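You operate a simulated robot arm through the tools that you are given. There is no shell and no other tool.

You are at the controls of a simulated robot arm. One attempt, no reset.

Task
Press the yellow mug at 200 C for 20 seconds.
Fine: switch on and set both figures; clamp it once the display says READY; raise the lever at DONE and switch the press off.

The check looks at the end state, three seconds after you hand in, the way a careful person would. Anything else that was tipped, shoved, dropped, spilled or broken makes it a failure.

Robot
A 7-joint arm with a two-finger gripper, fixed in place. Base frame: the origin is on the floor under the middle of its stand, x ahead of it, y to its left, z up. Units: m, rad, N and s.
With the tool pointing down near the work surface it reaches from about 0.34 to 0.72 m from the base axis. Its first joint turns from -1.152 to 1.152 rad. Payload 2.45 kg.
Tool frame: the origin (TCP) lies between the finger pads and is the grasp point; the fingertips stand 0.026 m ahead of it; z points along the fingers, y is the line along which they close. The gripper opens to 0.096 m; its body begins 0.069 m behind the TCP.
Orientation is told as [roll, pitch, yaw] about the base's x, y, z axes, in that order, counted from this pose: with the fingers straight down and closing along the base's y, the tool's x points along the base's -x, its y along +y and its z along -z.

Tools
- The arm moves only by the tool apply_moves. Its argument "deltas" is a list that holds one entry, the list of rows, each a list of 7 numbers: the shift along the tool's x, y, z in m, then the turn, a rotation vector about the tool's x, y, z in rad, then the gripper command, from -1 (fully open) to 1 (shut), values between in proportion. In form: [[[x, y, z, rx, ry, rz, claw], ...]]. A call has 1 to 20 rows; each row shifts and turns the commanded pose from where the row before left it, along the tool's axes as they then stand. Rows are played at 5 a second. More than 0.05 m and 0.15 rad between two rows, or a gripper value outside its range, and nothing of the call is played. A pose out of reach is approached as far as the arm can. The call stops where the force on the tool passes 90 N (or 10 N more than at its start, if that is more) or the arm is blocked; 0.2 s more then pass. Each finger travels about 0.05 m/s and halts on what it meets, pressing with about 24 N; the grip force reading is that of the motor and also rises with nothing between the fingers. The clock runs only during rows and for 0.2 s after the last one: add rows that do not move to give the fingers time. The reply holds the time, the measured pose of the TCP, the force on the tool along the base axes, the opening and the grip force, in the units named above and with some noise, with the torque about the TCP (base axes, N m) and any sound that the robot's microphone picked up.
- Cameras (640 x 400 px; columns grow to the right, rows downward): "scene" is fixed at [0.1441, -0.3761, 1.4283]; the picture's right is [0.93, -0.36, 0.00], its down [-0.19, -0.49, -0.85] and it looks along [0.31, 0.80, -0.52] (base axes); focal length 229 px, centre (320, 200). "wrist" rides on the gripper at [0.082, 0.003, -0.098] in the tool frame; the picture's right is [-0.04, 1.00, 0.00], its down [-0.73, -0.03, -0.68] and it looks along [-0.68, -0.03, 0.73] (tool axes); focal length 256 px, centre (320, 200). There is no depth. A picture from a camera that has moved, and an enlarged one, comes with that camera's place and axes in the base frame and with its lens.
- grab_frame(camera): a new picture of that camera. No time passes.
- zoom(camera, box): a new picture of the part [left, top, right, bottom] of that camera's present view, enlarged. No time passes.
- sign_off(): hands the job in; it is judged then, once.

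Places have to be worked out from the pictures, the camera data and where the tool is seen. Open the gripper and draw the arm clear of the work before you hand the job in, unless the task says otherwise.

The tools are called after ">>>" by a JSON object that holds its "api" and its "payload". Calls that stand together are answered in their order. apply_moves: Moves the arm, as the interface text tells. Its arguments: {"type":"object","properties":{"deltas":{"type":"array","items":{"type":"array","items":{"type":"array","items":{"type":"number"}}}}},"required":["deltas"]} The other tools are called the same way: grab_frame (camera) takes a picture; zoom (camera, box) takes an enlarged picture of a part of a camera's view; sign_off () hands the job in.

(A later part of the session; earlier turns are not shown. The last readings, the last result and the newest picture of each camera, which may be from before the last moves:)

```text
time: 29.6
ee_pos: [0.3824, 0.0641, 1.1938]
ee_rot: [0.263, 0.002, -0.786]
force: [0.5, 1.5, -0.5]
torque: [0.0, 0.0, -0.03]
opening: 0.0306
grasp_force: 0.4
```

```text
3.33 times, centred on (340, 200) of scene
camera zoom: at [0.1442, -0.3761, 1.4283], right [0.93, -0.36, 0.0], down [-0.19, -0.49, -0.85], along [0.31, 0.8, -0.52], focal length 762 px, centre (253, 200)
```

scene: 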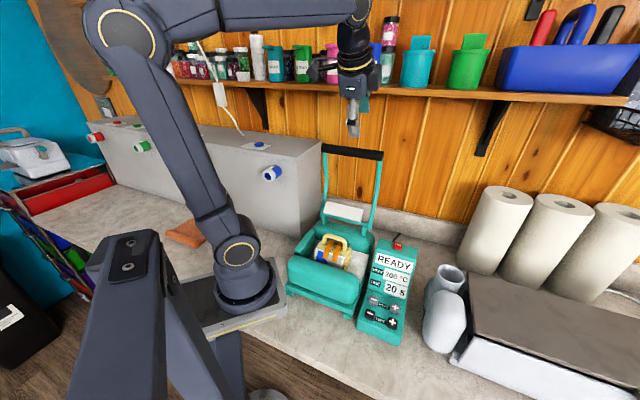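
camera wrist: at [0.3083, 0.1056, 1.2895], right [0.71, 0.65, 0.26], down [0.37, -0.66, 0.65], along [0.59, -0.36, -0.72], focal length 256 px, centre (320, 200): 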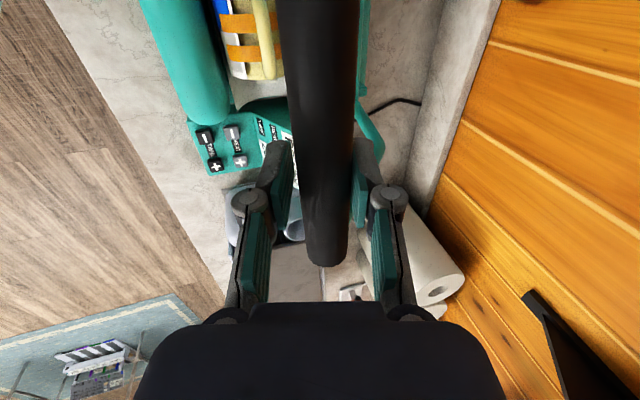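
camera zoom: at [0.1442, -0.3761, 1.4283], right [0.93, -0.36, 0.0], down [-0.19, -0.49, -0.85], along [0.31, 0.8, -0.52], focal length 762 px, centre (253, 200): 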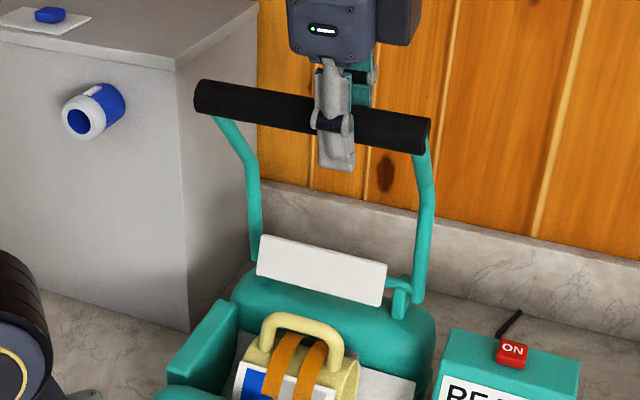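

The bar sits about 1 cm above the grasp point, so the real arc is a bit higher than assumed. I continue with a corrected arc (radius about 0.25) and less descent.

>>> {"api": "apply_moves", "payload": {"deltas": [[[0, -0.0252, -0.0021, 0.0873, 0, 0, 0.38], [0, -0.0246, 0.0029, 0.0873, 0, 0, 0.38], [0, -0.0235, 0.0125, 0.0873, 0, 0, 0.38], [0, 0, 0, 0, 0, 0, 0.38]]]}}

>>> {"api": "grab_frame", "payload": {"camera": "wrist"}}

>>> {"api": "zoom", "payload": {"camera": "scene", "box": [270, 110, 400, 310]}}

```text
time: 30.6
ee_pos: [0.3335, 0.015, 1.1681]
ee_rot: [0.001, 0.001, -0.788]
force: [1.1, 1.6, -0.9]
torque: [0.02, -0.02, 0.02]
opening: 0.0309
grasp_force: 1.1
```

```text
taken
camera wrist: at [0.2769, 0.0753, 1.2664], right [0.74, 0.68, 0.0], down [0.5, -0.54, 0.68], along [0.46, -0.5, -0.73], focal length 256 px, centre (320, 200)
```

wrist: 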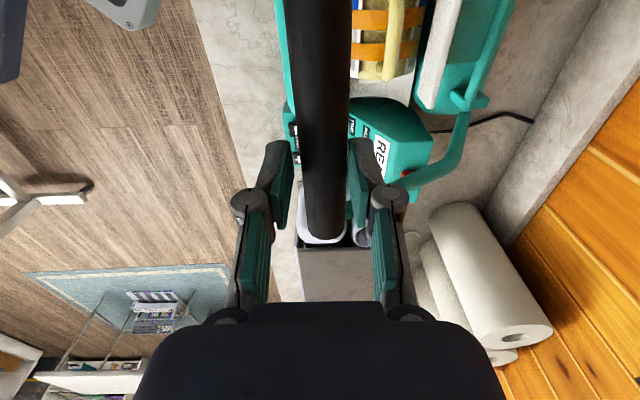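

```text
2.00 times, centred on (335, 210) of scene
camera zoom: at [0.1442, -0.3761, 1.4283], right [0.93, -0.36, 0.0], down [-0.19, -0.49, -0.85], along [0.31, 0.8, -0.52], focal length 457 px, centre (290, 180)
```

zoom: 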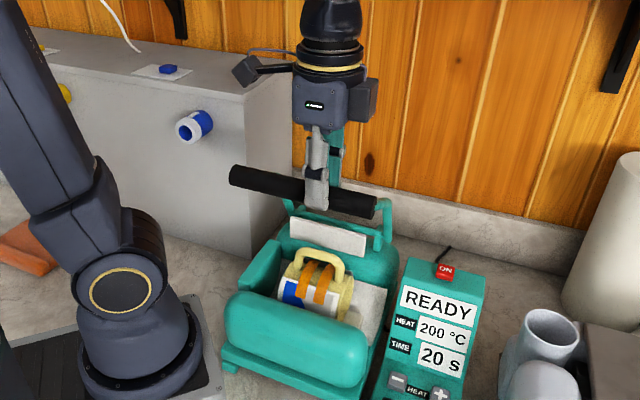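

The lever is at roughly 38° forward with the tool vertical and no strain. I close on the bar and follow the arc down and towards the robot in two steps, checking reach and forces.

>>> {"api": "apply_moves", "payload": {"deltas": [[[0, 0, 0, 0, 0, 0, 1], [0, 0, 0, 0, 0, 0, 1], [0, -0.0205, 0.0177, 0, 0, 0, 1], [0, -0.0178, 0.0191, 0, 0, 0, 1], [0, 0, 0, 0, 0, 0, 1]]]}}

>>> {"api": "zoom", "payload": {"camera": "scene", "box": [270, 130, 410, 330]}}

>>> {"api": "grab_frame", "payload": {"camera": "wrist"}}

```text
time: 31.8
ee_pos: [0.304, -0.0115, 1.1306]
ee_rot: [-0.001, 0.003, -0.788]
force: [-0.9, -0.4, -0.9]
torque: [0.02, -0.05, 0.0]
opening: 0.0001
grasp_force: 27.7
```

```text
2.00 times, centred on (340, 230) of scene
camera zoom: at [0.1441, -0.3762, 1.4283], right [0.93, -0.36, 0.0], down [-0.19, -0.49, -0.85], along [0.31, 0.8, -0.52], focal length 457 px, centre (280, 140)
```

zoom: 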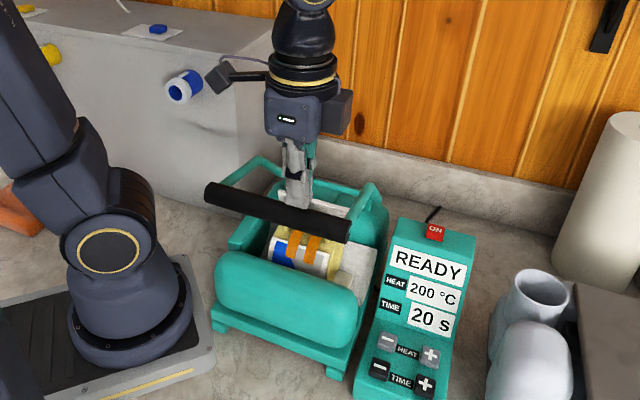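

```text
taken
camera wrist: at [0.2487, 0.0484, 1.2288], right [0.74, 0.68, 0.0], down [0.5, -0.54, 0.68], along [0.46, -0.5, -0.74], focal length 256 px, centre (320, 200)
```

wrist: 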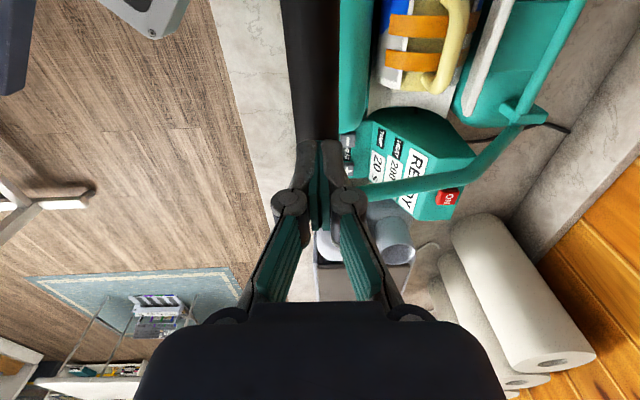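

The bar slipped out past the fingertips as they shut, but the lever has moved to about 60° forward and the closed tips now stand right on top of the bar. That suits pushing from above: I press down along the arc in small steps.

>>> {"api": "apply_moves", "payload": {"deltas": [[[0, -0.006, 0.012, 0, 0, 0, 1], [0, -0.006, 0.012, 0, 0, 0, 1], [0, -0.005, 0.012, 0, 0, 0, 1], [0, 0, 0, 0, 0, 0, 1]]]}}

>>> {"api": "zoom", "payload": {"camera": "scene", "box": [270, 130, 410, 330]}}

>>> {"api": "grab_frame", "payload": {"camera": "wrist"}}

```text
time: 32.8
ee_pos: [0.2931, -0.0223, 1.0934]
ee_rot: [0.001, 0.002, -0.786]
force: [1.1, 0.6, -0.8]
torque: [0.0, 0.02, -0.01]
opening: 0.0
grasp_force: 28.5
```

```text
2.00 times, centred on (340, 230) of scene
camera zoom: at [0.1441, -0.3761, 1.4283], right [0.93, -0.36, 0.0], down [-0.19, -0.49, -0.85], along [0.31, 0.8, -0.52], focal length 457 px, centre (280, 140)
```

zoom: 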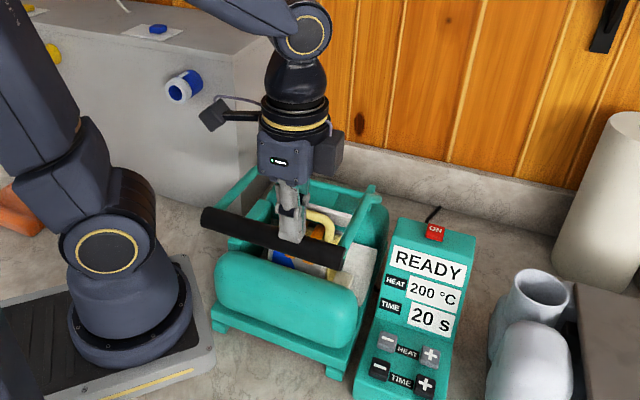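

```text
taken
camera wrist: at [0.237, 0.0373, 1.192], right [0.74, 0.68, 0.0], down [0.5, -0.54, 0.68], along [0.46, -0.5, -0.74], focal length 256 px, centre (320, 200)
```

wrist: 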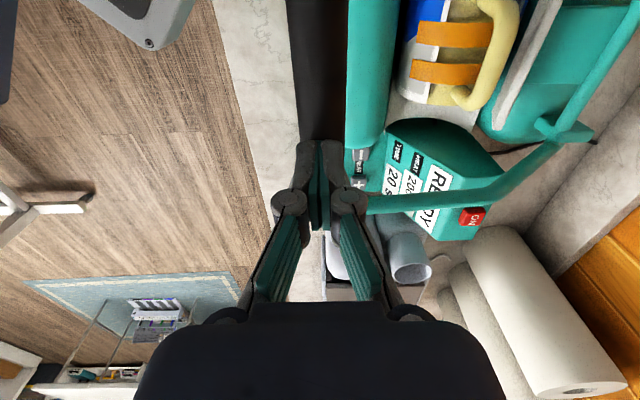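

The tips are still riding on the bar, lever now about 70° forward with hardly any resistance. I keep pressing down in small steps and watch for the stop.

>>> {"api": "apply_moves", "payload": {"deltas": [[[0, -0.004, 0.01, 0, 0, 0, 1], [0, -0.003, 0.01, 0, 0, 0, 1], [0, -0.002, 0.01, 0, 0, 0, 1], [0, 0, 0, 0, 0, 0, 1]]]}}

>>> {"api": "zoom", "payload": {"camera": "scene", "box": [270, 130, 410, 330]}}

>>> {"api": "grab_frame", "payload": {"camera": "wrist"}}

```text
time: 33.8
ee_pos: [0.287, -0.03, 1.0653]
ee_rot: [0.001, -0.001, -0.787]
force: [-0.8, 0.2, 0.5]
torque: [0.01, -0.04, -0.02]
opening: 0.0
grasp_force: 27.7
```

```text
2.00 times, centred on (340, 230) of scene
camera zoom: at [0.1441, -0.3761, 1.4283], right [0.93, -0.36, 0.0], down [-0.19, -0.49, -0.85], along [0.31, 0.8, -0.52], focal length 457 px, centre (280, 140)
```

zoom: 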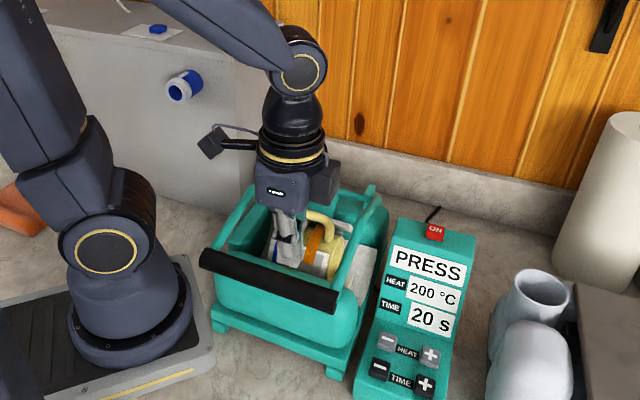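

```text
taken
camera wrist: at [0.2313, 0.0299, 1.1633], right [0.74, 0.68, 0.0], down [0.5, -0.54, 0.68], along [0.46, -0.5, -0.73], focal length 256 px, centre (320, 200)
```

wrist: 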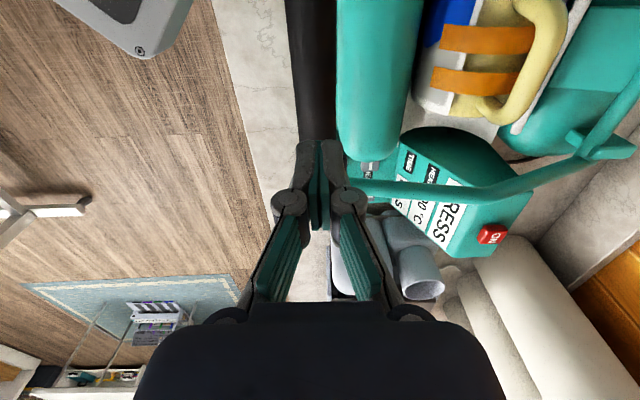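

The lever went fully over and the display now says PRESS, with the tips hovering a few centimetres above the bar. I look closely at the clamped press and the display before deciding how to grip for raising.

>>> {"api": "zoom", "payload": {"camera": "scene", "box": [300, 220, 420, 310]}}

>>> {"api": "zoom", "payload": {"camera": "wrist", "box": [240, 0, 560, 200]}}

```text
4.44 times, centred on (360, 265) of scene
camera zoom: at [0.1441, -0.3761, 1.4283], right [0.93, -0.36, 0.0], down [-0.19, -0.49, -0.85], along [0.31, 0.8, -0.52], focal length 1016 px, centre (142, -89)
```

zoom: 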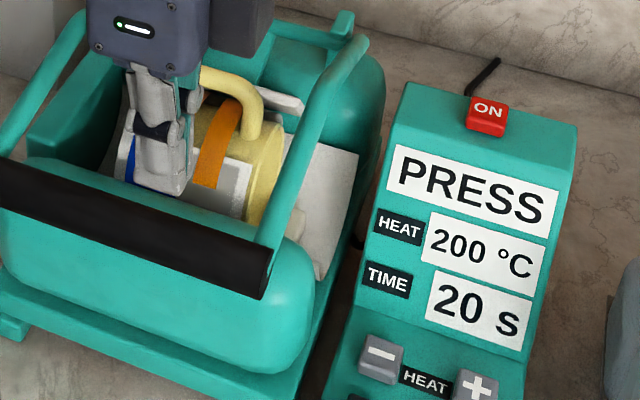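

```text
2.00 times, centred on (400, 100) of wrist
camera zoom: at [0.2313, 0.0299, 1.1633], right [0.74, 0.68, 0.0], down [0.5, -0.54, 0.68], along [0.46, -0.5, -0.73], focal length 512 px, centre (160, 400)
```

zoom: 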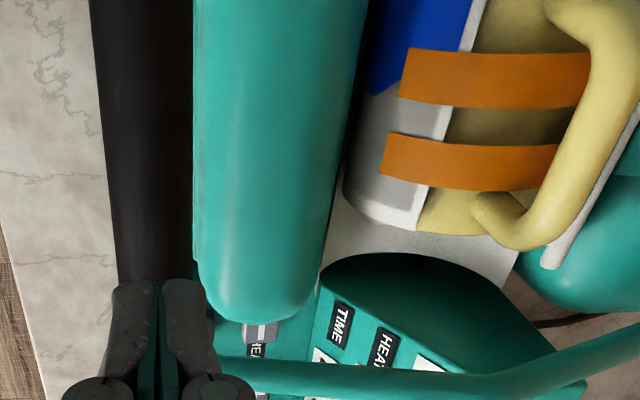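

PRESS is showing with the bar just ahead of the front pad at about z 0.99. While the timer runs I probe the bar's height by lowering the closed tips gently towards it.

>>> {"api": "apply_moves", "payload": {"deltas": [[[0, 0, 0.005, 0, 0, 0, 1], [0, 0, 0.005, 0, 0, 0, 1], [0, 0, 0.005, 0, 0, 0, 1], [0, 0, 0.004, 0, 0, 0, 1], [0, 0, 0.004, 0, 0, 0, 1], [0, 0, 0.003, 0, 0, 0, 1], [0, 0, 0, 0, 0, 0, 1]]]}}

>>> {"api": "zoom", "payload": {"camera": "scene", "box": [300, 220, 420, 310]}}

>>> {"api": "zoom", "payload": {"camera": "wrist", "box": [240, 0, 560, 200]}}

```text
time: 35.4
ee_pos: [0.2978, -0.0306, 1.0458]
ee_rot: [0.0, 0.002, -0.787]
force: [-0.5, 0.2, -0.3]
torque: [0.01, 0.02, 0.04]
opening: 0.0001
grasp_force: 28.7
out of reach, approached as far as the arm can: row 2, 3, 5
```

```text
4.44 times, centred on (360, 265) of scene
camera zoom: at [0.1441, -0.3761, 1.4283], right [0.93, -0.36, 0.0], down [-0.19, -0.49, -0.85], along [0.31, 0.8, -0.52], focal length 1016 px, centre (142, -89)
```

zoom: 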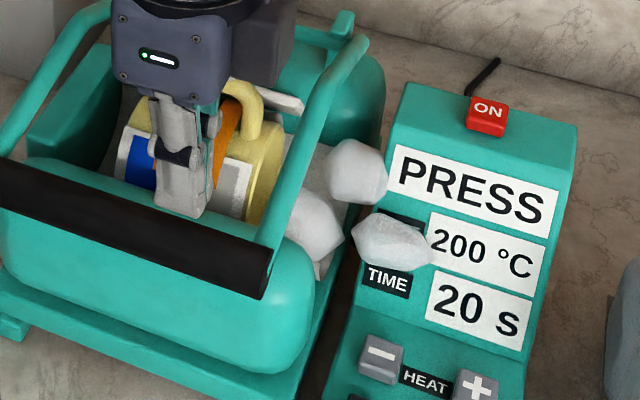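

```text
2.00 times, centred on (400, 100) of wrist
camera zoom: at [0.2421, 0.0284, 1.1446], right [0.74, 0.68, 0.0], down [0.5, -0.54, 0.68], along [0.46, -0.5, -0.74], focal length 512 px, centre (160, 400)
```

zoom: 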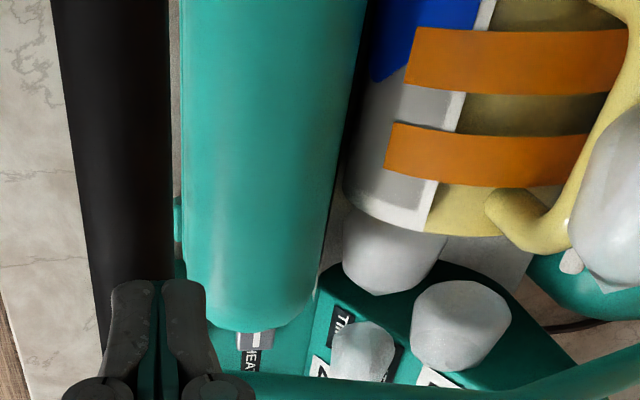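

Steam is rising and PRESS still shows; the bar itself is at the edge of the arm's reach, so I will lift the lever by its right arm instead (around x 0.373, y -0.023, z 1.0). I raise the tool, and turn it so the fingers close across that arm while the timer runs.

>>> {"api": "apply_moves", "payload": {"deltas": [[[0, 0, -0.035, 0, 0, 0, 1], [0, 0, -0.035, 0, 0, 0, 1], [0, 0, -0.03, 0, 0, 0, 1], [0, 0.02, 0, 0, 0, -0.143, 1], [0, 0, 0, 0, 0, -0.143, 1], [0, 0, 0, 0, 0, -0.143, 1], [0, 0, 0, 0, 0, -0.143, 1], [0, 0, 0, 0, 0, -0.143, 1], [0, 0, 0, 0, 0, -0.143, 1], [0, 0, 0, 0, 0, -0.143, 1], [0, 0, 0, 0, 0, -0.143, 1], [0, 0, 0, 0, 0, -0.143, 1], [0, 0, 0, 0, 0, -0.143, 1], [0, 0, 0, 0, 0, -0.143, 1], [0, 0, 0, 0, 0, 0, 1]]]}}

>>> {"api": "grab_frame", "payload": {"camera": "scene"}}

>>> {"api": "grab_frame", "payload": {"camera": "wrist"}}

```text
time: 38.6
ee_pos: [0.3101, -0.0178, 1.1448]
ee_rot: [-0.002, -0.002, 0.788]
force: [-0.3, 0.0, -0.1]
torque: [-0.02, -0.02, 0.04]
opening: 0.0003
grasp_force: 28.3
```

```text
taken
```

scene: 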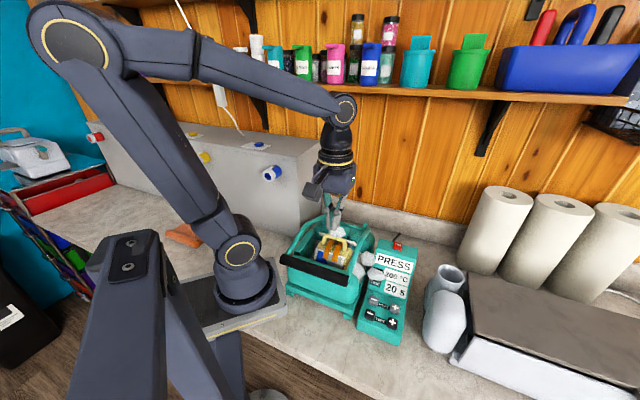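

```text
taken
camera wrist: at [0.2495, -0.0733, 1.2436], right [-0.68, 0.73, 0.0], down [0.54, 0.5, 0.68], along [0.5, 0.46, -0.73], focal length 256 px, centre (320, 200)
```

wrist: 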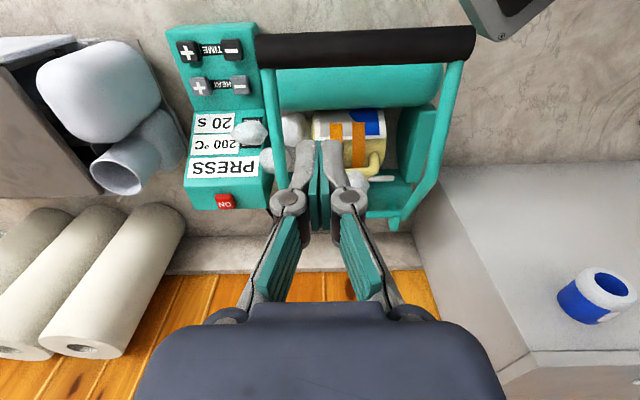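

From above, the right lever arm runs at about (0.3745, -0.0235) where I want to hold it, matching the earlier estimate. I move over it with fingers half open and stop above, then wait for the timer.

>>> {"api": "apply_moves", "payload": {"deltas": [[[-0.0208, -0.0248, 0, 0, 0, 0, 0.5], [-0.0207, -0.0248, 0, 0, 0, 0, 0], [0, 0, 0.03, 0, 0, 0, 0], [0, 0, 0.03, 0, 0, 0, 0], [0, 0, 0.02, 0, 0, 0, 0], [0, 0, 0, 0, 0, 0, 0]]]}}

>>> {"api": "grab_frame", "payload": {"camera": "wrist"}}

>>> {"api": "zoom", "payload": {"camera": "scene", "box": [290, 200, 430, 320]}}

```text
time: 40.0
ee_pos: [0.3759, -0.0214, 1.0661]
ee_rot: [-0.001, -0.004, 0.785]
force: [0.7, -0.2, 0.8]
torque: [-0.01, 0.01, -0.01]
opening: 0.0481
grasp_force: 0.0
```

```text
taken
camera wrist: at [0.3151, -0.0772, 1.1633], right [-0.68, 0.73, 0.0], down [0.54, 0.5, 0.68], along [0.5, 0.46, -0.73], focal length 256 px, centre (320, 200)
```

wrist: 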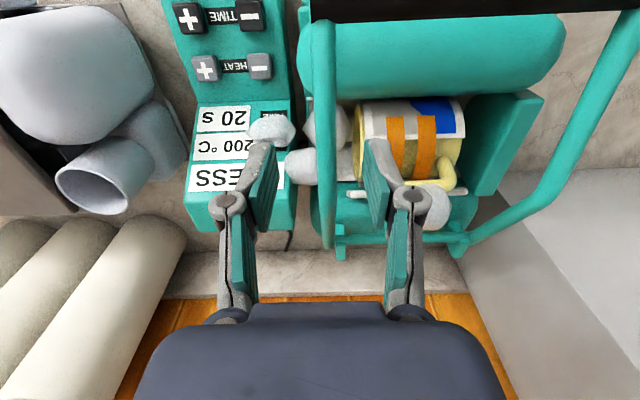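

```text
3.33 times, centred on (360, 260) of scene
camera zoom: at [0.1441, -0.3761, 1.4283], right [0.93, -0.36, 0.0], down [-0.19, -0.49, -0.85], along [0.31, 0.8, -0.52], focal length 762 px, centre (187, 0)
```

zoom: 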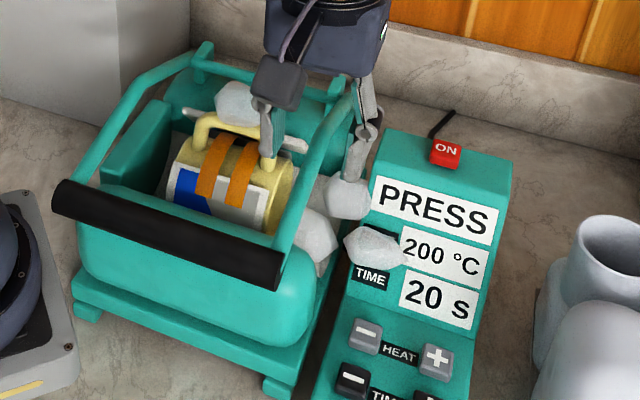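

The arm is centred between the open fingers, which wait about 3 cm above it. The display still says PRESS, so I hold still and let time pass.

>>> {"api": "apply_moves", "payload": {"deltas": [[[0, 0, 0, 0, 0, 0, 0], [0, 0, 0, 0, 0, 0, 0], [0, 0, 0, 0, 0, 0, 0], [0, 0, 0, 0, 0, 0, 0], [0, 0, 0, 0, 0, 0, 0], [0, 0, 0, 0, 0, 0, 0], [0, 0, 0, 0, 0, 0, 0], [0, 0, 0, 0, 0, 0, 0], [0, 0, 0, 0, 0, 0, 0], [0, 0, 0, 0, 0, 0, 0], [0, 0, 0, 0, 0, 0, 0], [0, 0, 0, 0, 0, 0, 0], [0, 0, 0, 0, 0, 0, 0], [0, 0, 0, 0, 0, 0, 0], [0, 0, 0, 0, 0, 0, 0], [0, 0, 0, 0, 0, 0, 0], [0, 0, 0, 0, 0, 0, 0], [0, 0, 0, 0, 0, 0, 0], [0, 0, 0, 0, 0, 0, 0], [0, 0, 0, 0, 0, 0, 0]]]}}

>>> {"api": "zoom", "payload": {"camera": "scene", "box": [290, 200, 430, 320]}}

```text
time: 44.2
ee_pos: [0.376, -0.0217, 1.0658]
ee_rot: [0.0, -0.001, 0.786]
force: [0.3, -0.4, -0.2]
torque: [-0.01, 0.02, -0.01]
opening: 0.0482
grasp_force: 0.2
```

```text
3.33 times, centred on (360, 260) of scene
camera zoom: at [0.1441, -0.3761, 1.4283], right [0.93, -0.36, 0.0], down [-0.19, -0.49, -0.85], along [0.31, 0.8, -0.52], focal length 762 px, centre (187, 0)
```

zoom: 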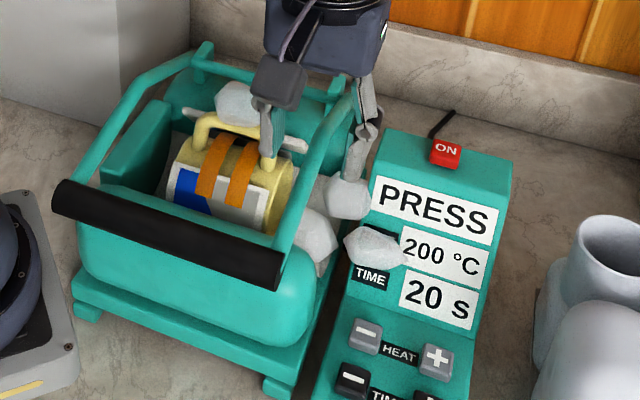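

Still PRESS at 44 s, about 10 s in. I keep waiting.

>>> {"api": "apply_moves", "payload": {"deltas": [[[0, 0, 0, 0, 0, 0, 0], [0, 0, 0, 0, 0, 0, 0], [0, 0, 0, 0, 0, 0, 0], [0, 0, 0, 0, 0, 0, 0], [0, 0, 0, 0, 0, 0, 0], [0, 0, 0, 0, 0, 0, 0], [0, 0, 0, 0, 0, 0, 0], [0, 0, 0, 0, 0, 0, 0], [0, 0, 0, 0, 0, 0, 0], [0, 0, 0, 0, 0, 0, 0], [0, 0, 0, 0, 0, 0, 0], [0, 0, 0, 0, 0, 0, 0], [0, 0, 0, 0, 0, 0, 0], [0, 0, 0, 0, 0, 0, 0], [0, 0, 0, 0, 0, 0, 0], [0, 0, 0, 0, 0, 0, 0], [0, 0, 0, 0, 0, 0, 0], [0, 0, 0, 0, 0, 0, 0], [0, 0, 0, 0, 0, 0, 0], [0, 0, 0, 0, 0, 0, 0]]]}}

>>> {"api": "zoom", "payload": {"camera": "scene", "box": [290, 200, 430, 320]}}

```text
time: 48.4
ee_pos: [0.3758, -0.0208, 1.0648]
ee_rot: [0.003, -0.002, 0.785]
force: [0.3, 0.0, 0.4]
torque: [0.02, 0.0, -0.01]
opening: 0.0481
grasp_force: 0.0
```

```text
3.33 times, centred on (360, 260) of scene
camera zoom: at [0.1441, -0.3761, 1.4283], right [0.93, -0.36, 0.0], down [-0.19, -0.49, -0.85], along [0.31, 0.8, -0.52], focal length 762 px, centre (187, 0)
```

zoom: 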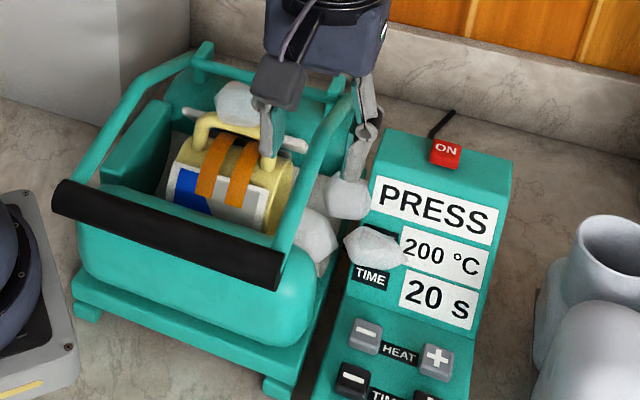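

Still PRESS at 48.4 s, with about 5 s left by my count. I use the time to lower the open fingers around the lever arm so that I can lift promptly at DONE.

>>> {"api": "apply_moves", "payload": {"deltas": [[[0, 0.001, 0.02, 0, 0, 0, 0], [0, 0, 0.015, 0, 0, 0, 0], [0, 0, 0.012, 0, 0, 0, 0], [0, 0, 0.009, 0, 0, 0, 0], [0, 0, 0, 0, 0, 0, 0]]]}}

>>> {"api": "grab_frame", "payload": {"camera": "wrist"}}

>>> {"api": "zoom", "payload": {"camera": "scene", "box": [290, 200, 430, 320]}}

```text
time: 49.6
ee_pos: [0.3744, -0.0217, 1.009]
ee_rot: [0.002, -0.002, 0.784]
force: [0.0, -0.1, -0.1]
torque: [0.04, 0.04, -0.01]
opening: 0.0483
grasp_force: 0.1
```

```text
taken
camera wrist: at [0.3135, -0.078, 1.1064], right [-0.68, 0.73, 0.0], down [0.54, 0.5, 0.68], along [0.5, 0.46, -0.73], focal length 256 px, centre (320, 200)
```

wrist: 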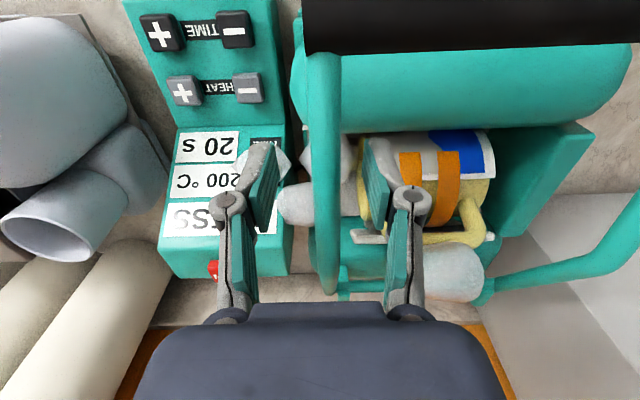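

```text
3.33 times, centred on (360, 260) of scene
camera zoom: at [0.1441, -0.3761, 1.4283], right [0.93, -0.36, 0.0], down [-0.19, -0.49, -0.85], along [0.31, 0.8, -0.52], focal length 762 px, centre (187, 0)
```

zoom: 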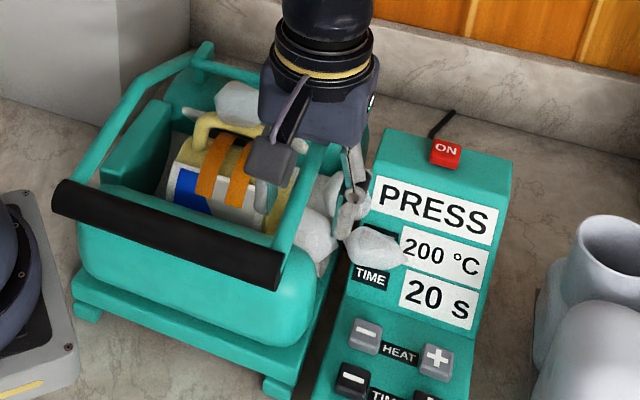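

The arm lies between the fingers, perhaps a centimetre below the grasp point. I lower another 5 mm and close on it without lifting.

>>> {"api": "apply_moves", "payload": {"deltas": [[[0, 0, 0.005, 0, 0, 0, 0], [0, 0, 0, 0, 0, 0, 0.3], [0, 0, 0, 0, 0, 0, 0.6], [0, 0, 0, 0, 0, 0, 1], [0, 0, 0, 0, 0, 0, 1]]]}}

>>> {"api": "grab_frame", "payload": {"camera": "wrist"}}

>>> {"api": "zoom", "payload": {"camera": "scene", "box": [290, 200, 430, 320]}}

```text
time: 50.8
ee_pos: [0.3722, -0.0198, 1.0042]
ee_rot: [0.006, 0.002, 0.788]
force: [-18.7, 29.2, 6.5]
torque: [-0.07, -0.11, -0.1]
opening: 0.0121
grasp_force: 38.7
```

```text
taken
camera wrist: at [0.312, -0.076, 1.102], right [-0.68, 0.73, 0.01], down [0.54, 0.5, 0.68], along [0.49, 0.46, -0.74], focal length 256 px, centre (320, 200)
```

wrist: 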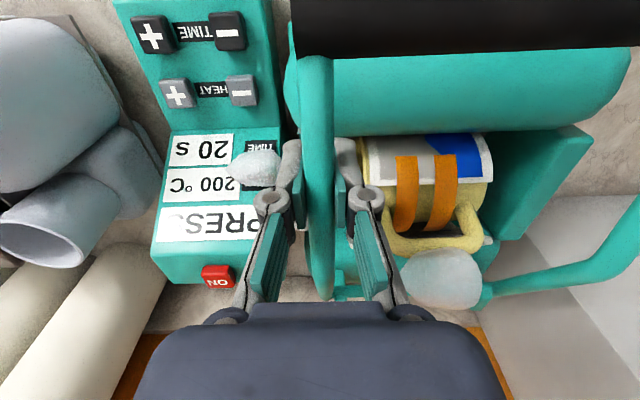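

```text
3.33 times, centred on (360, 260) of scene
camera zoom: at [0.1435, -0.3753, 1.4286], right [0.93, -0.36, 0.0], down [-0.19, -0.49, -0.85], along [0.31, 0.8, -0.52], focal length 762 px, centre (187, 0)
```

zoom: 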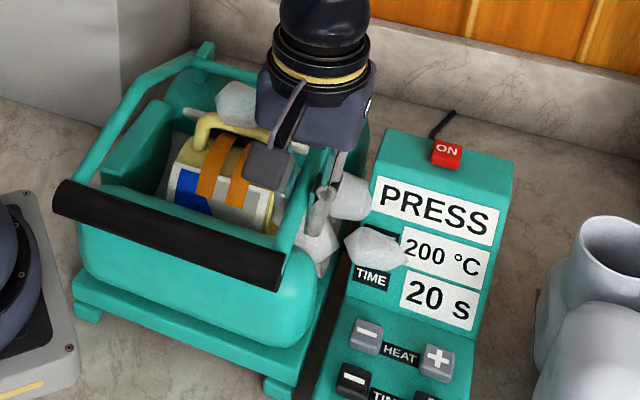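

The arm is held (12 mm) but off-centre, giving about 34 N sideways. I shift the tool 4 mm with that force to relax it and wait for DONE.

>>> {"api": "apply_moves", "payload": {"deltas": [[[0, 0.002, 0, 0, 0, 0, 1], [0, 0.002, 0, 0, 0, 0, 1], [0, 0, 0, 0, 0, 0, 1]]]}}

>>> {"api": "zoom", "payload": {"camera": "scene", "box": [290, 200, 430, 320]}}

```text
time: 51.6
ee_pos: [0.3715, -0.0193, 1.004]
ee_rot: [-0.002, -0.002, 0.785]
force: [-1.5, 17.1, -14.4]
torque: [-0.8, 0.67, -0.04]
opening: 0.0121
grasp_force: 39.0
```

```text
3.33 times, centred on (360, 260) of scene
camera zoom: at [0.1443, -0.3756, 1.4284], right [0.93, -0.36, 0.0], down [-0.19, -0.49, -0.85], along [0.31, 0.8, -0.52], focal length 762 px, centre (187, 0)
```

zoom: 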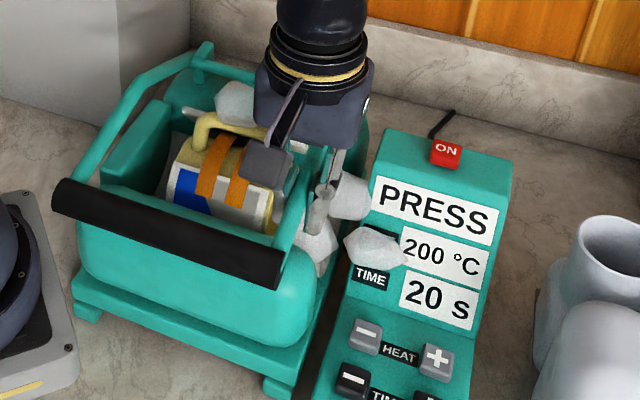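

Forces are moderate now and the display still reads PRESS. I wait about another second at a time.

>>> {"api": "apply_moves", "payload": {"deltas": [[[0, 0.001, 0, 0, 0, 0, 1], [0, 0, 0, 0, 0, 0, 1], [0, 0, 0, 0, 0, 0, 1], [0, 0, 0, 0, 0, 0, 1], [0, 0, 0, 0, 0, 0, 1], [0, 0, 0, 0, 0, 0, 1]]]}}

>>> {"api": "zoom", "payload": {"camera": "scene", "box": [290, 200, 430, 320]}}

```text
time: 53.0
ee_pos: [0.3725, -0.0199, 1.0047]
ee_rot: [-0.002, -0.004, 0.786]
force: [4.8, -5.8, -1.2]
torque: [0.25, -0.21, 0.0]
opening: 0.0122
grasp_force: 39.3
```

```text
3.33 times, centred on (360, 260) of scene
camera zoom: at [0.1442, -0.3763, 1.4282], right [0.93, -0.36, 0.0], down [-0.19, -0.49, -0.85], along [0.31, 0.8, -0.52], focal length 762 px, centre (187, 0)
```

zoom: 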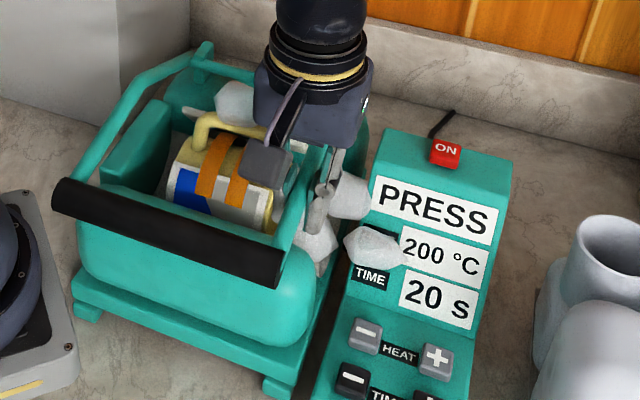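

Strain is nearly gone and it still says PRESS at 53.0 s. I wait a little more.

>>> {"api": "apply_moves", "payload": {"deltas": [[[0, 0, 0, 0, 0, 0, 1], [0, 0, 0, 0, 0, 0, 1], [0, 0, 0, 0, 0, 0, 1]]]}}

>>> {"api": "zoom", "payload": {"camera": "scene", "box": [290, 200, 430, 320]}}

```text
time: 53.8
ee_pos: [0.3725, -0.0203, 1.0059]
ee_rot: [0.001, -0.003, 0.787]
force: [8.9, -11.2, 0.2]
torque: [0.37, -0.24, -0.01]
opening: 0.0122
grasp_force: 39.4
```

```text
3.33 times, centred on (360, 260) of scene
camera zoom: at [0.1444, -0.3765, 1.4282], right [0.93, -0.36, 0.0], down [-0.19, -0.49, -0.85], along [0.31, 0.8, -0.52], focal length 762 px, centre (187, 0)
```

zoom: 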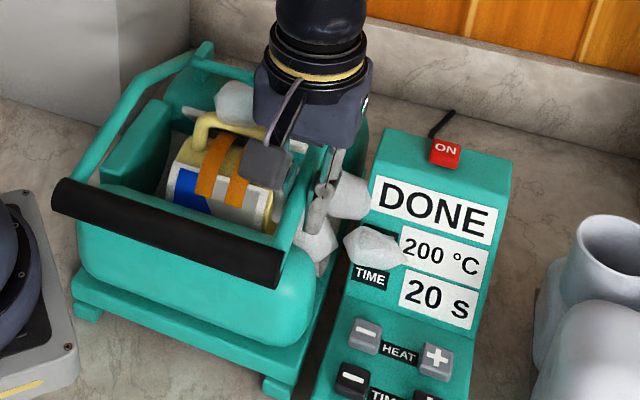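

DONE is showing. I lift the lever by its arm along the arc, first two steps, watching for slip.

>>> {"api": "apply_moves", "payload": {"deltas": [[[-0.0015, 0, -0.009, 0, 0, 0, 1], [-0.002, 0, -0.009, 0, 0, 0, 1], [-0.0055, 0, -0.0187, 0, 0, 0, 1], [0, 0, 0, 0, 0, 0, 1]]]}}

>>> {"api": "zoom", "payload": {"camera": "scene", "box": [290, 180, 430, 320]}}

>>> {"api": "grab_frame", "payload": {"camera": "wrist"}}

```text
time: 54.8
ee_pos: [0.3792, -0.0117, 1.0406]
ee_rot: [-0.002, -0.004, 0.788]
force: [24.3, -5.4, -17.1]
torque: [-0.69, 0.91, -0.04]
opening: 0.0124
grasp_force: 39.2
```

```text
2.86 times, centred on (360, 250) of scene
camera zoom: at [0.1451, -0.3763, 1.4281], right [0.93, -0.36, 0.0], down [-0.19, -0.49, -0.85], along [0.31, 0.8, -0.52], focal length 654 px, centre (206, 57)
```

zoom: 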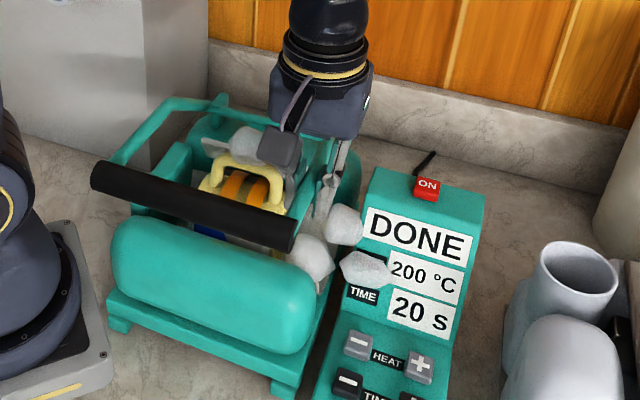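

```text
taken
camera wrist: at [0.3186, -0.0679, 1.1388], right [-0.68, 0.73, 0.0], down [0.54, 0.5, 0.68], along [0.5, 0.46, -0.73], focal length 256 px, centre (320, 200)
```

wrist: 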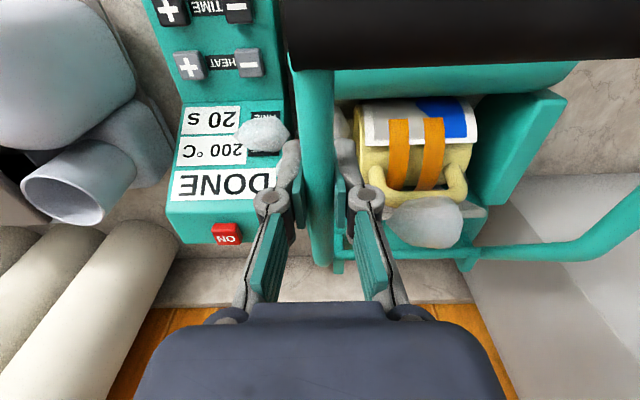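

The lever is coming up without slipping and the mug stays in place. I go on two more steps, relaxing the sideways force slightly and keeping the wrist camera clear of the rising bar.

>>> {"api": "apply_moves", "payload": {"deltas": [[[-0.0078, -0.0015, -0.0179, 0, 0, 0, 1], [-0.0099, 0, -0.0168, 0, 0, 0, 1], [0, 0, 0, 0, 0, 0, 1]]]}}

>>> {"api": "zoom", "payload": {"camera": "scene", "box": [290, 160, 430, 300]}}

>>> {"api": "grab_frame", "payload": {"camera": "wrist"}}

```text
time: 55.6
ee_pos: [0.3916, -0.0001, 1.0745]
ee_rot: [0.0, -0.004, 0.788]
force: [25.6, 15.3, -35.6]
torque: [-0.74, 0.82, -0.09]
opening: 0.0124
grasp_force: 39.2
```

```text
2.86 times, centred on (360, 230) of scene
camera zoom: at [0.1454, -0.3756, 1.4283], right [0.93, -0.36, 0.0], down [-0.19, -0.49, -0.85], along [0.31, 0.8, -0.52], focal length 654 px, centre (206, 114)
```

zoom: 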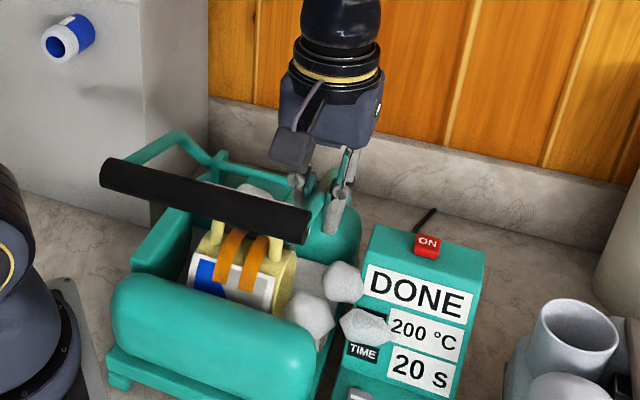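

```text
taken
camera wrist: at [0.3313, -0.0558, 1.1738], right [-0.68, 0.73, 0.0], down [0.54, 0.5, 0.68], along [0.5, 0.46, -0.73], focal length 256 px, centre (320, 200)
```

wrist: 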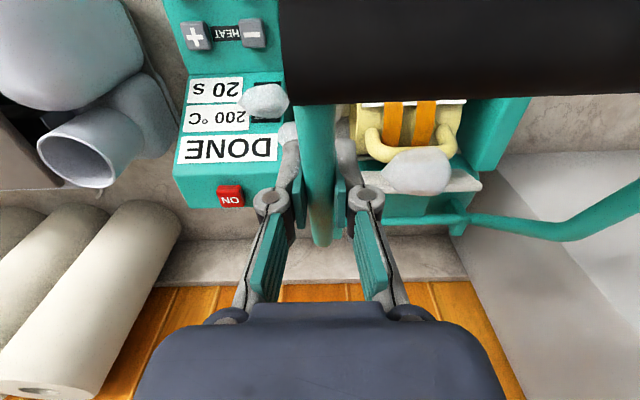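

The force now pulls inward along the lever (about 44 N), so my arc was slightly too wide. I lift one more small amount while moving inward to take that strain off.

>>> {"api": "apply_moves", "payload": {"deltas": [[[-0.008, 0, -0.003, 0, 0, 0, 1], [-0.01, 0, -0.008, 0, 0, 0, 1], [0, 0, 0, 0, 0, 0, 1]]]}}

>>> {"api": "zoom", "payload": {"camera": "scene", "box": [290, 160, 430, 300]}}

>>> {"api": "grab_frame", "payload": {"camera": "wrist"}}

```text
time: 56.4
ee_pos: [0.4009, 0.0084, 1.0886]
ee_rot: [0.003, 0.005, 0.784]
force: [-38.1, -31.3, 35.7]
torque: [-0.09, 0.14, -0.01]
opening: 0.0124
grasp_force: 39.2
```

```text
2.86 times, centred on (360, 230) of scene
camera zoom: at [0.1424, -0.3772, 1.4282], right [0.93, -0.36, 0.0], down [-0.19, -0.49, -0.85], along [0.31, 0.8, -0.52], focal length 654 px, centre (206, 114)
```

zoom: 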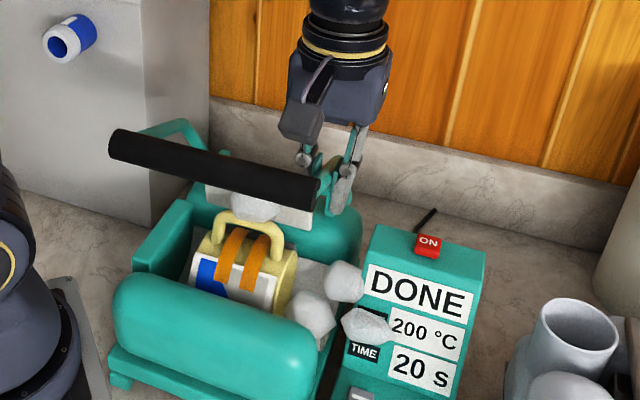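

```text
taken
camera wrist: at [0.3403, -0.0465, 1.1874], right [-0.68, 0.74, 0.0], down [0.54, 0.5, 0.67], along [0.5, 0.46, -0.74], focal length 256 px, centre (320, 200)
```

wrist: 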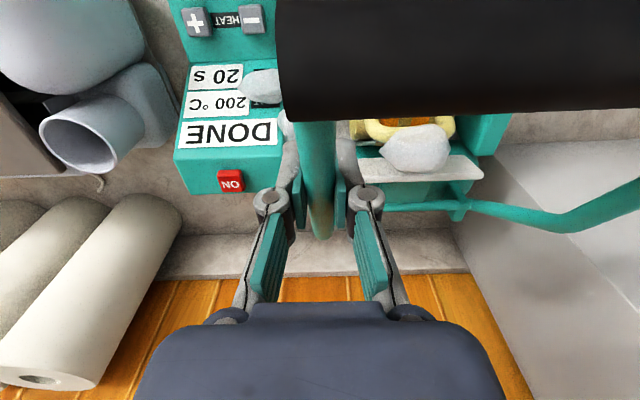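

That overshot: the force now points outward (about 60 N), so I back off 3–4 mm along the arm to balance it before anything else.

>>> {"api": "apply_moves", "payload": {"deltas": [[[0.0025, 0, -0.002, 0, 0, 0, 1], [0.001, 0, -0.0005, 0, 0, 0, 1], [0, 0, 0, 0, 0, 0, 1]]]}}

>>> {"api": "zoom", "payload": {"camera": "scene", "box": [290, 160, 430, 300]}}

```text
time: 57.2
ee_pos: [0.4011, 0.0099, 1.0894]
ee_rot: [0.0, -0.001, 0.786]
force: [-1.2, -12.5, -7.3]
torque: [-0.82, 0.89, -0.12]
opening: 0.0123
grasp_force: 39.2
```

```text
2.86 times, centred on (360, 230) of scene
camera zoom: at [0.1442, -0.3765, 1.4282], right [0.93, -0.36, 0.0], down [-0.19, -0.49, -0.85], along [0.31, 0.8, -0.52], focal length 654 px, centre (206, 114)
```

zoom: 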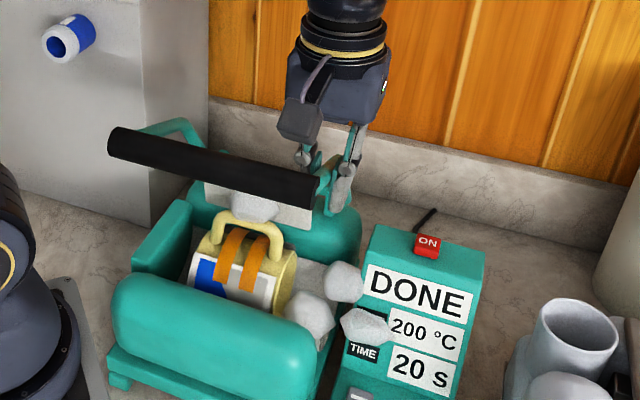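

Forces are low now with the lever about half way up. The earlier pictures show it holds by friction at such angles, so I open the fingers slightly around the arm and check that it stays.

>>> {"api": "apply_moves", "payload": {"deltas": [[[0, 0, 0, 0, 0, 0, 0.5], [0, 0, 0, 0, 0, 0, 0.5]]]}}

>>> {"api": "zoom", "payload": {"camera": "scene", "box": [290, 160, 430, 300]}}

>>> {"api": "grab_frame", "payload": {"camera": "wrist"}}

```text
time: 57.8
ee_pos: [0.4016, 0.0097, 1.0906]
ee_rot: [0.001, -0.004, 0.788]
force: [-0.1, 0.2, 0.1]
torque: [0.0, 0.04, -0.01]
opening: 0.024
grasp_force: 0.0
```

```text
2.86 times, centred on (360, 230) of scene
camera zoom: at [0.1441, -0.3761, 1.4283], right [0.93, -0.36, 0.0], down [-0.19, -0.49, -0.85], along [0.31, 0.8, -0.52], focal length 654 px, centre (206, 114)
```

zoom: 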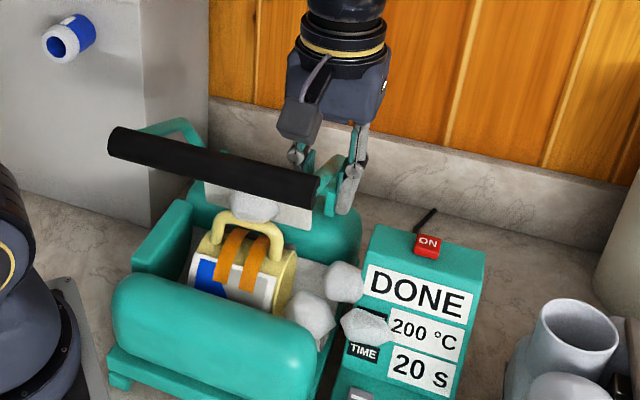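

```text
taken
camera wrist: at [0.3403, -0.0459, 1.188], right [-0.68, 0.73, 0.0], down [0.54, 0.5, 0.68], along [0.5, 0.46, -0.73], focal length 256 px, centre (320, 200)
```

wrist: 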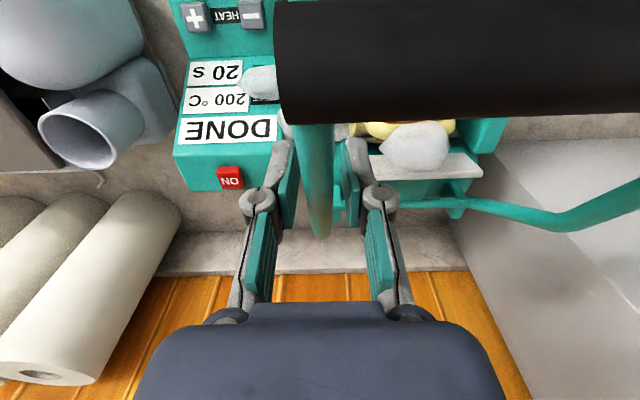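

The lever stays where it is with no force, so it holds itself. I open, withdraw straight up, close the fingers and go round to the robot side of the bar to push it fully upright.

>>> {"api": "apply_moves", "payload": {"deltas": [[[0, 0, 0, 0, 0, 0, 0], [0, 0, 0, 0, 0, 0, 0], [0, 0, -0.03, 0, 0, 0, 0], [0, 0, -0.04, 0, 0, 0, 0], [0, 0, -0.045, 0, 0, 0, 0], [0, 0, -0.045, 0, 0, 0, 0], [0.025, 0.0093, 0, 0, 0, 0, 1], [0.025, 0.0093, 0, 0, 0, 0, 1], [0.025, 0.0093, 0, 0, 0, 0, 1], [0.025, 0.0093, 0, 0, 0, 0, 1], [0, 0, 0, 0, 0, 0, 1]]]}}

>>> {"api": "grab_frame", "payload": {"camera": "wrist"}}

>>> {"api": "zoom", "payload": {"camera": "scene", "box": [270, 130, 430, 300]}}

```text
time: 60.2
ee_pos: [0.3034, -0.0356, 1.2494]
ee_rot: [0.0, -0.001, 0.788]
force: [0.7, 0.1, -1.1]
torque: [0.01, 0.03, 0.03]
opening: 0.0002
grasp_force: 24.2
```

```text
taken
camera wrist: at [0.2424, -0.0911, 1.3476], right [-0.68, 0.73, 0.0], down [0.54, 0.5, 0.68], along [0.5, 0.46, -0.73], focal length 256 px, centre (320, 200)
```

wrist: 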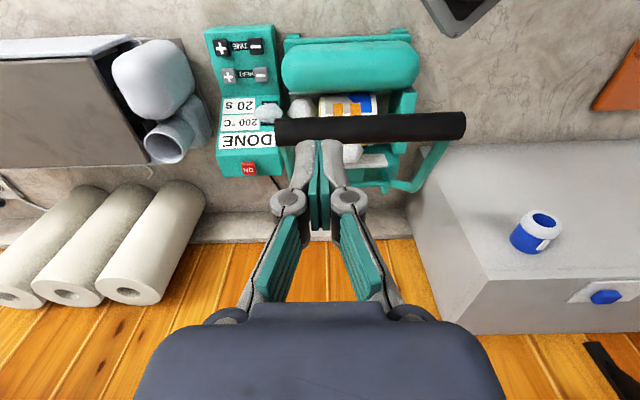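

```text
2.35 times, centred on (350, 215) of scene
camera zoom: at [0.1441, -0.3761, 1.4283], right [0.93, -0.36, 0.0], down [-0.19, -0.49, -0.85], along [0.31, 0.8, -0.52], focal length 538 px, centre (249, 165)
```

zoom: 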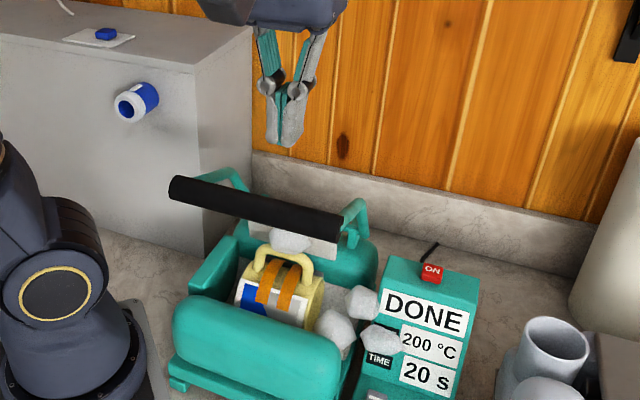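

The lever holds; the bar is at about D=0.223, z 1.12 and my closed tips are just on the robot side of it. I lower so the tips come below the bar's level.

>>> {"api": "apply_moves", "payload": {"deltas": [[[0.005, 0, 0.03, 0, 0, 0, 1], [0, 0, 0.035, 0, 0, 0, 1], [0, 0, 0.03, 0, 0, 0, 1], [0, 0, 0.02, 0, 0, 0, 1], [0, 0, 0, 0, 0, 0, 1]]]}}

>>> {"api": "grab_frame", "payload": {"camera": "wrist"}}

>>> {"api": "zoom", "payload": {"camera": "scene", "box": [270, 130, 430, 300]}}

```text
time: 61.4
ee_pos: [0.2983, -0.0361, 1.1342]
ee_rot: [0.0, -0.001, 0.784]
force: [-0.2, 0.4, 0.3]
torque: [0.01, 0.01, 0.02]
opening: 0.0003
grasp_force: 24.2
```

```text
taken
camera wrist: at [0.2386, -0.0931, 1.2325], right [-0.68, 0.73, 0.0], down [0.54, 0.5, 0.68], along [0.5, 0.46, -0.73], focal length 256 px, centre (320, 200)
```

wrist: 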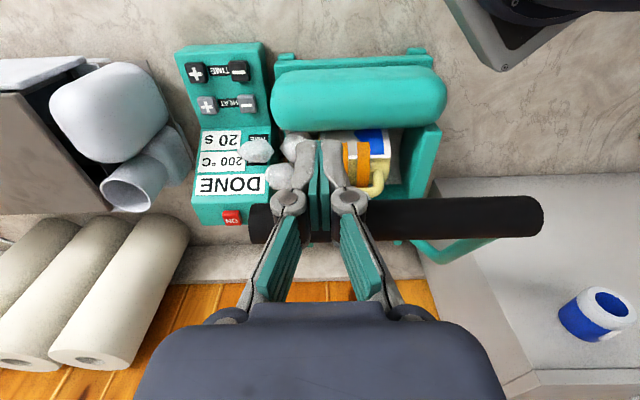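

```text
2.35 times, centred on (350, 215) of scene
camera zoom: at [0.1441, -0.3761, 1.4283], right [0.93, -0.36, 0.0], down [-0.19, -0.49, -0.85], along [0.31, 0.8, -0.52], focal length 538 px, centre (249, 165)
```

zoom: 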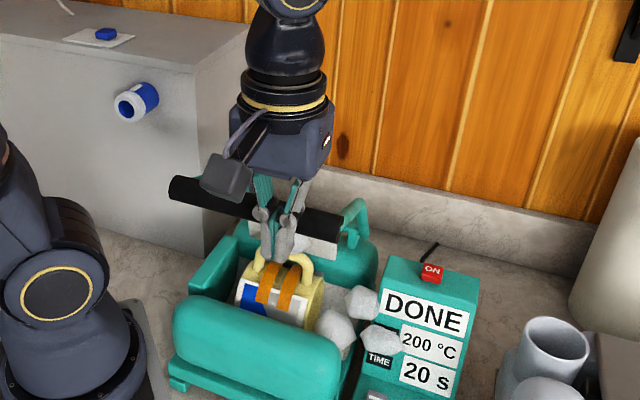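

The closed fingers stand in front of the bar with their tips just under its level. I push towards the wall while rising along the arc, a few steps at a time.

>>> {"api": "apply_moves", "payload": {"deltas": [[[-0.01, 0, 0, 0, 0, 0, 1], [-0.0155, 0, -0.0165, 0, 0, 0, 1], [-0.0173, 0, -0.016, 0, 0, 0, 1], [-0.019, 0, -0.0148, 0, 0, 0, 1], [0, 0, 0, 0, 0, 0, 1]]]}}

>>> {"api": "grab_frame", "payload": {"camera": "wrist"}}

>>> {"api": "zoom", "payload": {"camera": "scene", "box": [270, 110, 430, 290]}}

```text
time: 62.6
ee_pos: [0.3446, 0.0054, 1.1811]
ee_rot: [0.001, -0.003, 0.788]
force: [0.6, -1.6, -0.1]
torque: [-0.03, 0.02, -0.07]
opening: 0.0001
grasp_force: 28.6
```

```text
taken
camera wrist: at [0.2837, -0.0497, 1.2802], right [-0.68, 0.73, 0.0], down [0.54, 0.5, 0.68], along [0.5, 0.46, -0.73], focal length 256 px, centre (320, 200)
```

wrist: 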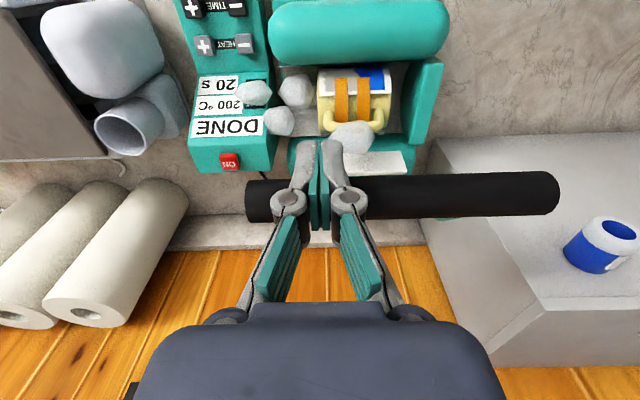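

```text
2.22 times, centred on (350, 200) of scene
camera zoom: at [0.1442, -0.3762, 1.4283], right [0.93, -0.36, 0.0], down [-0.19, -0.49, -0.85], along [0.31, 0.8, -0.52], focal length 508 px, centre (253, 200)
```

zoom: 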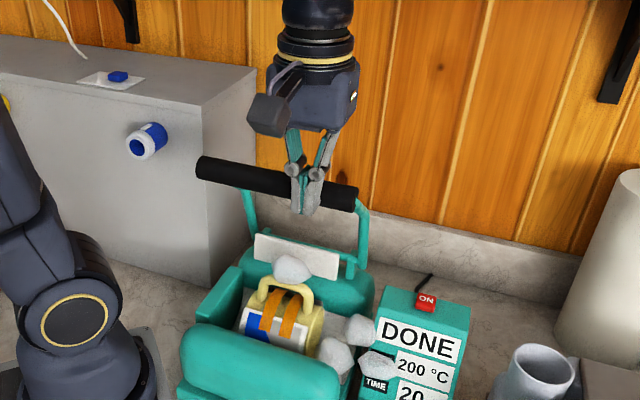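

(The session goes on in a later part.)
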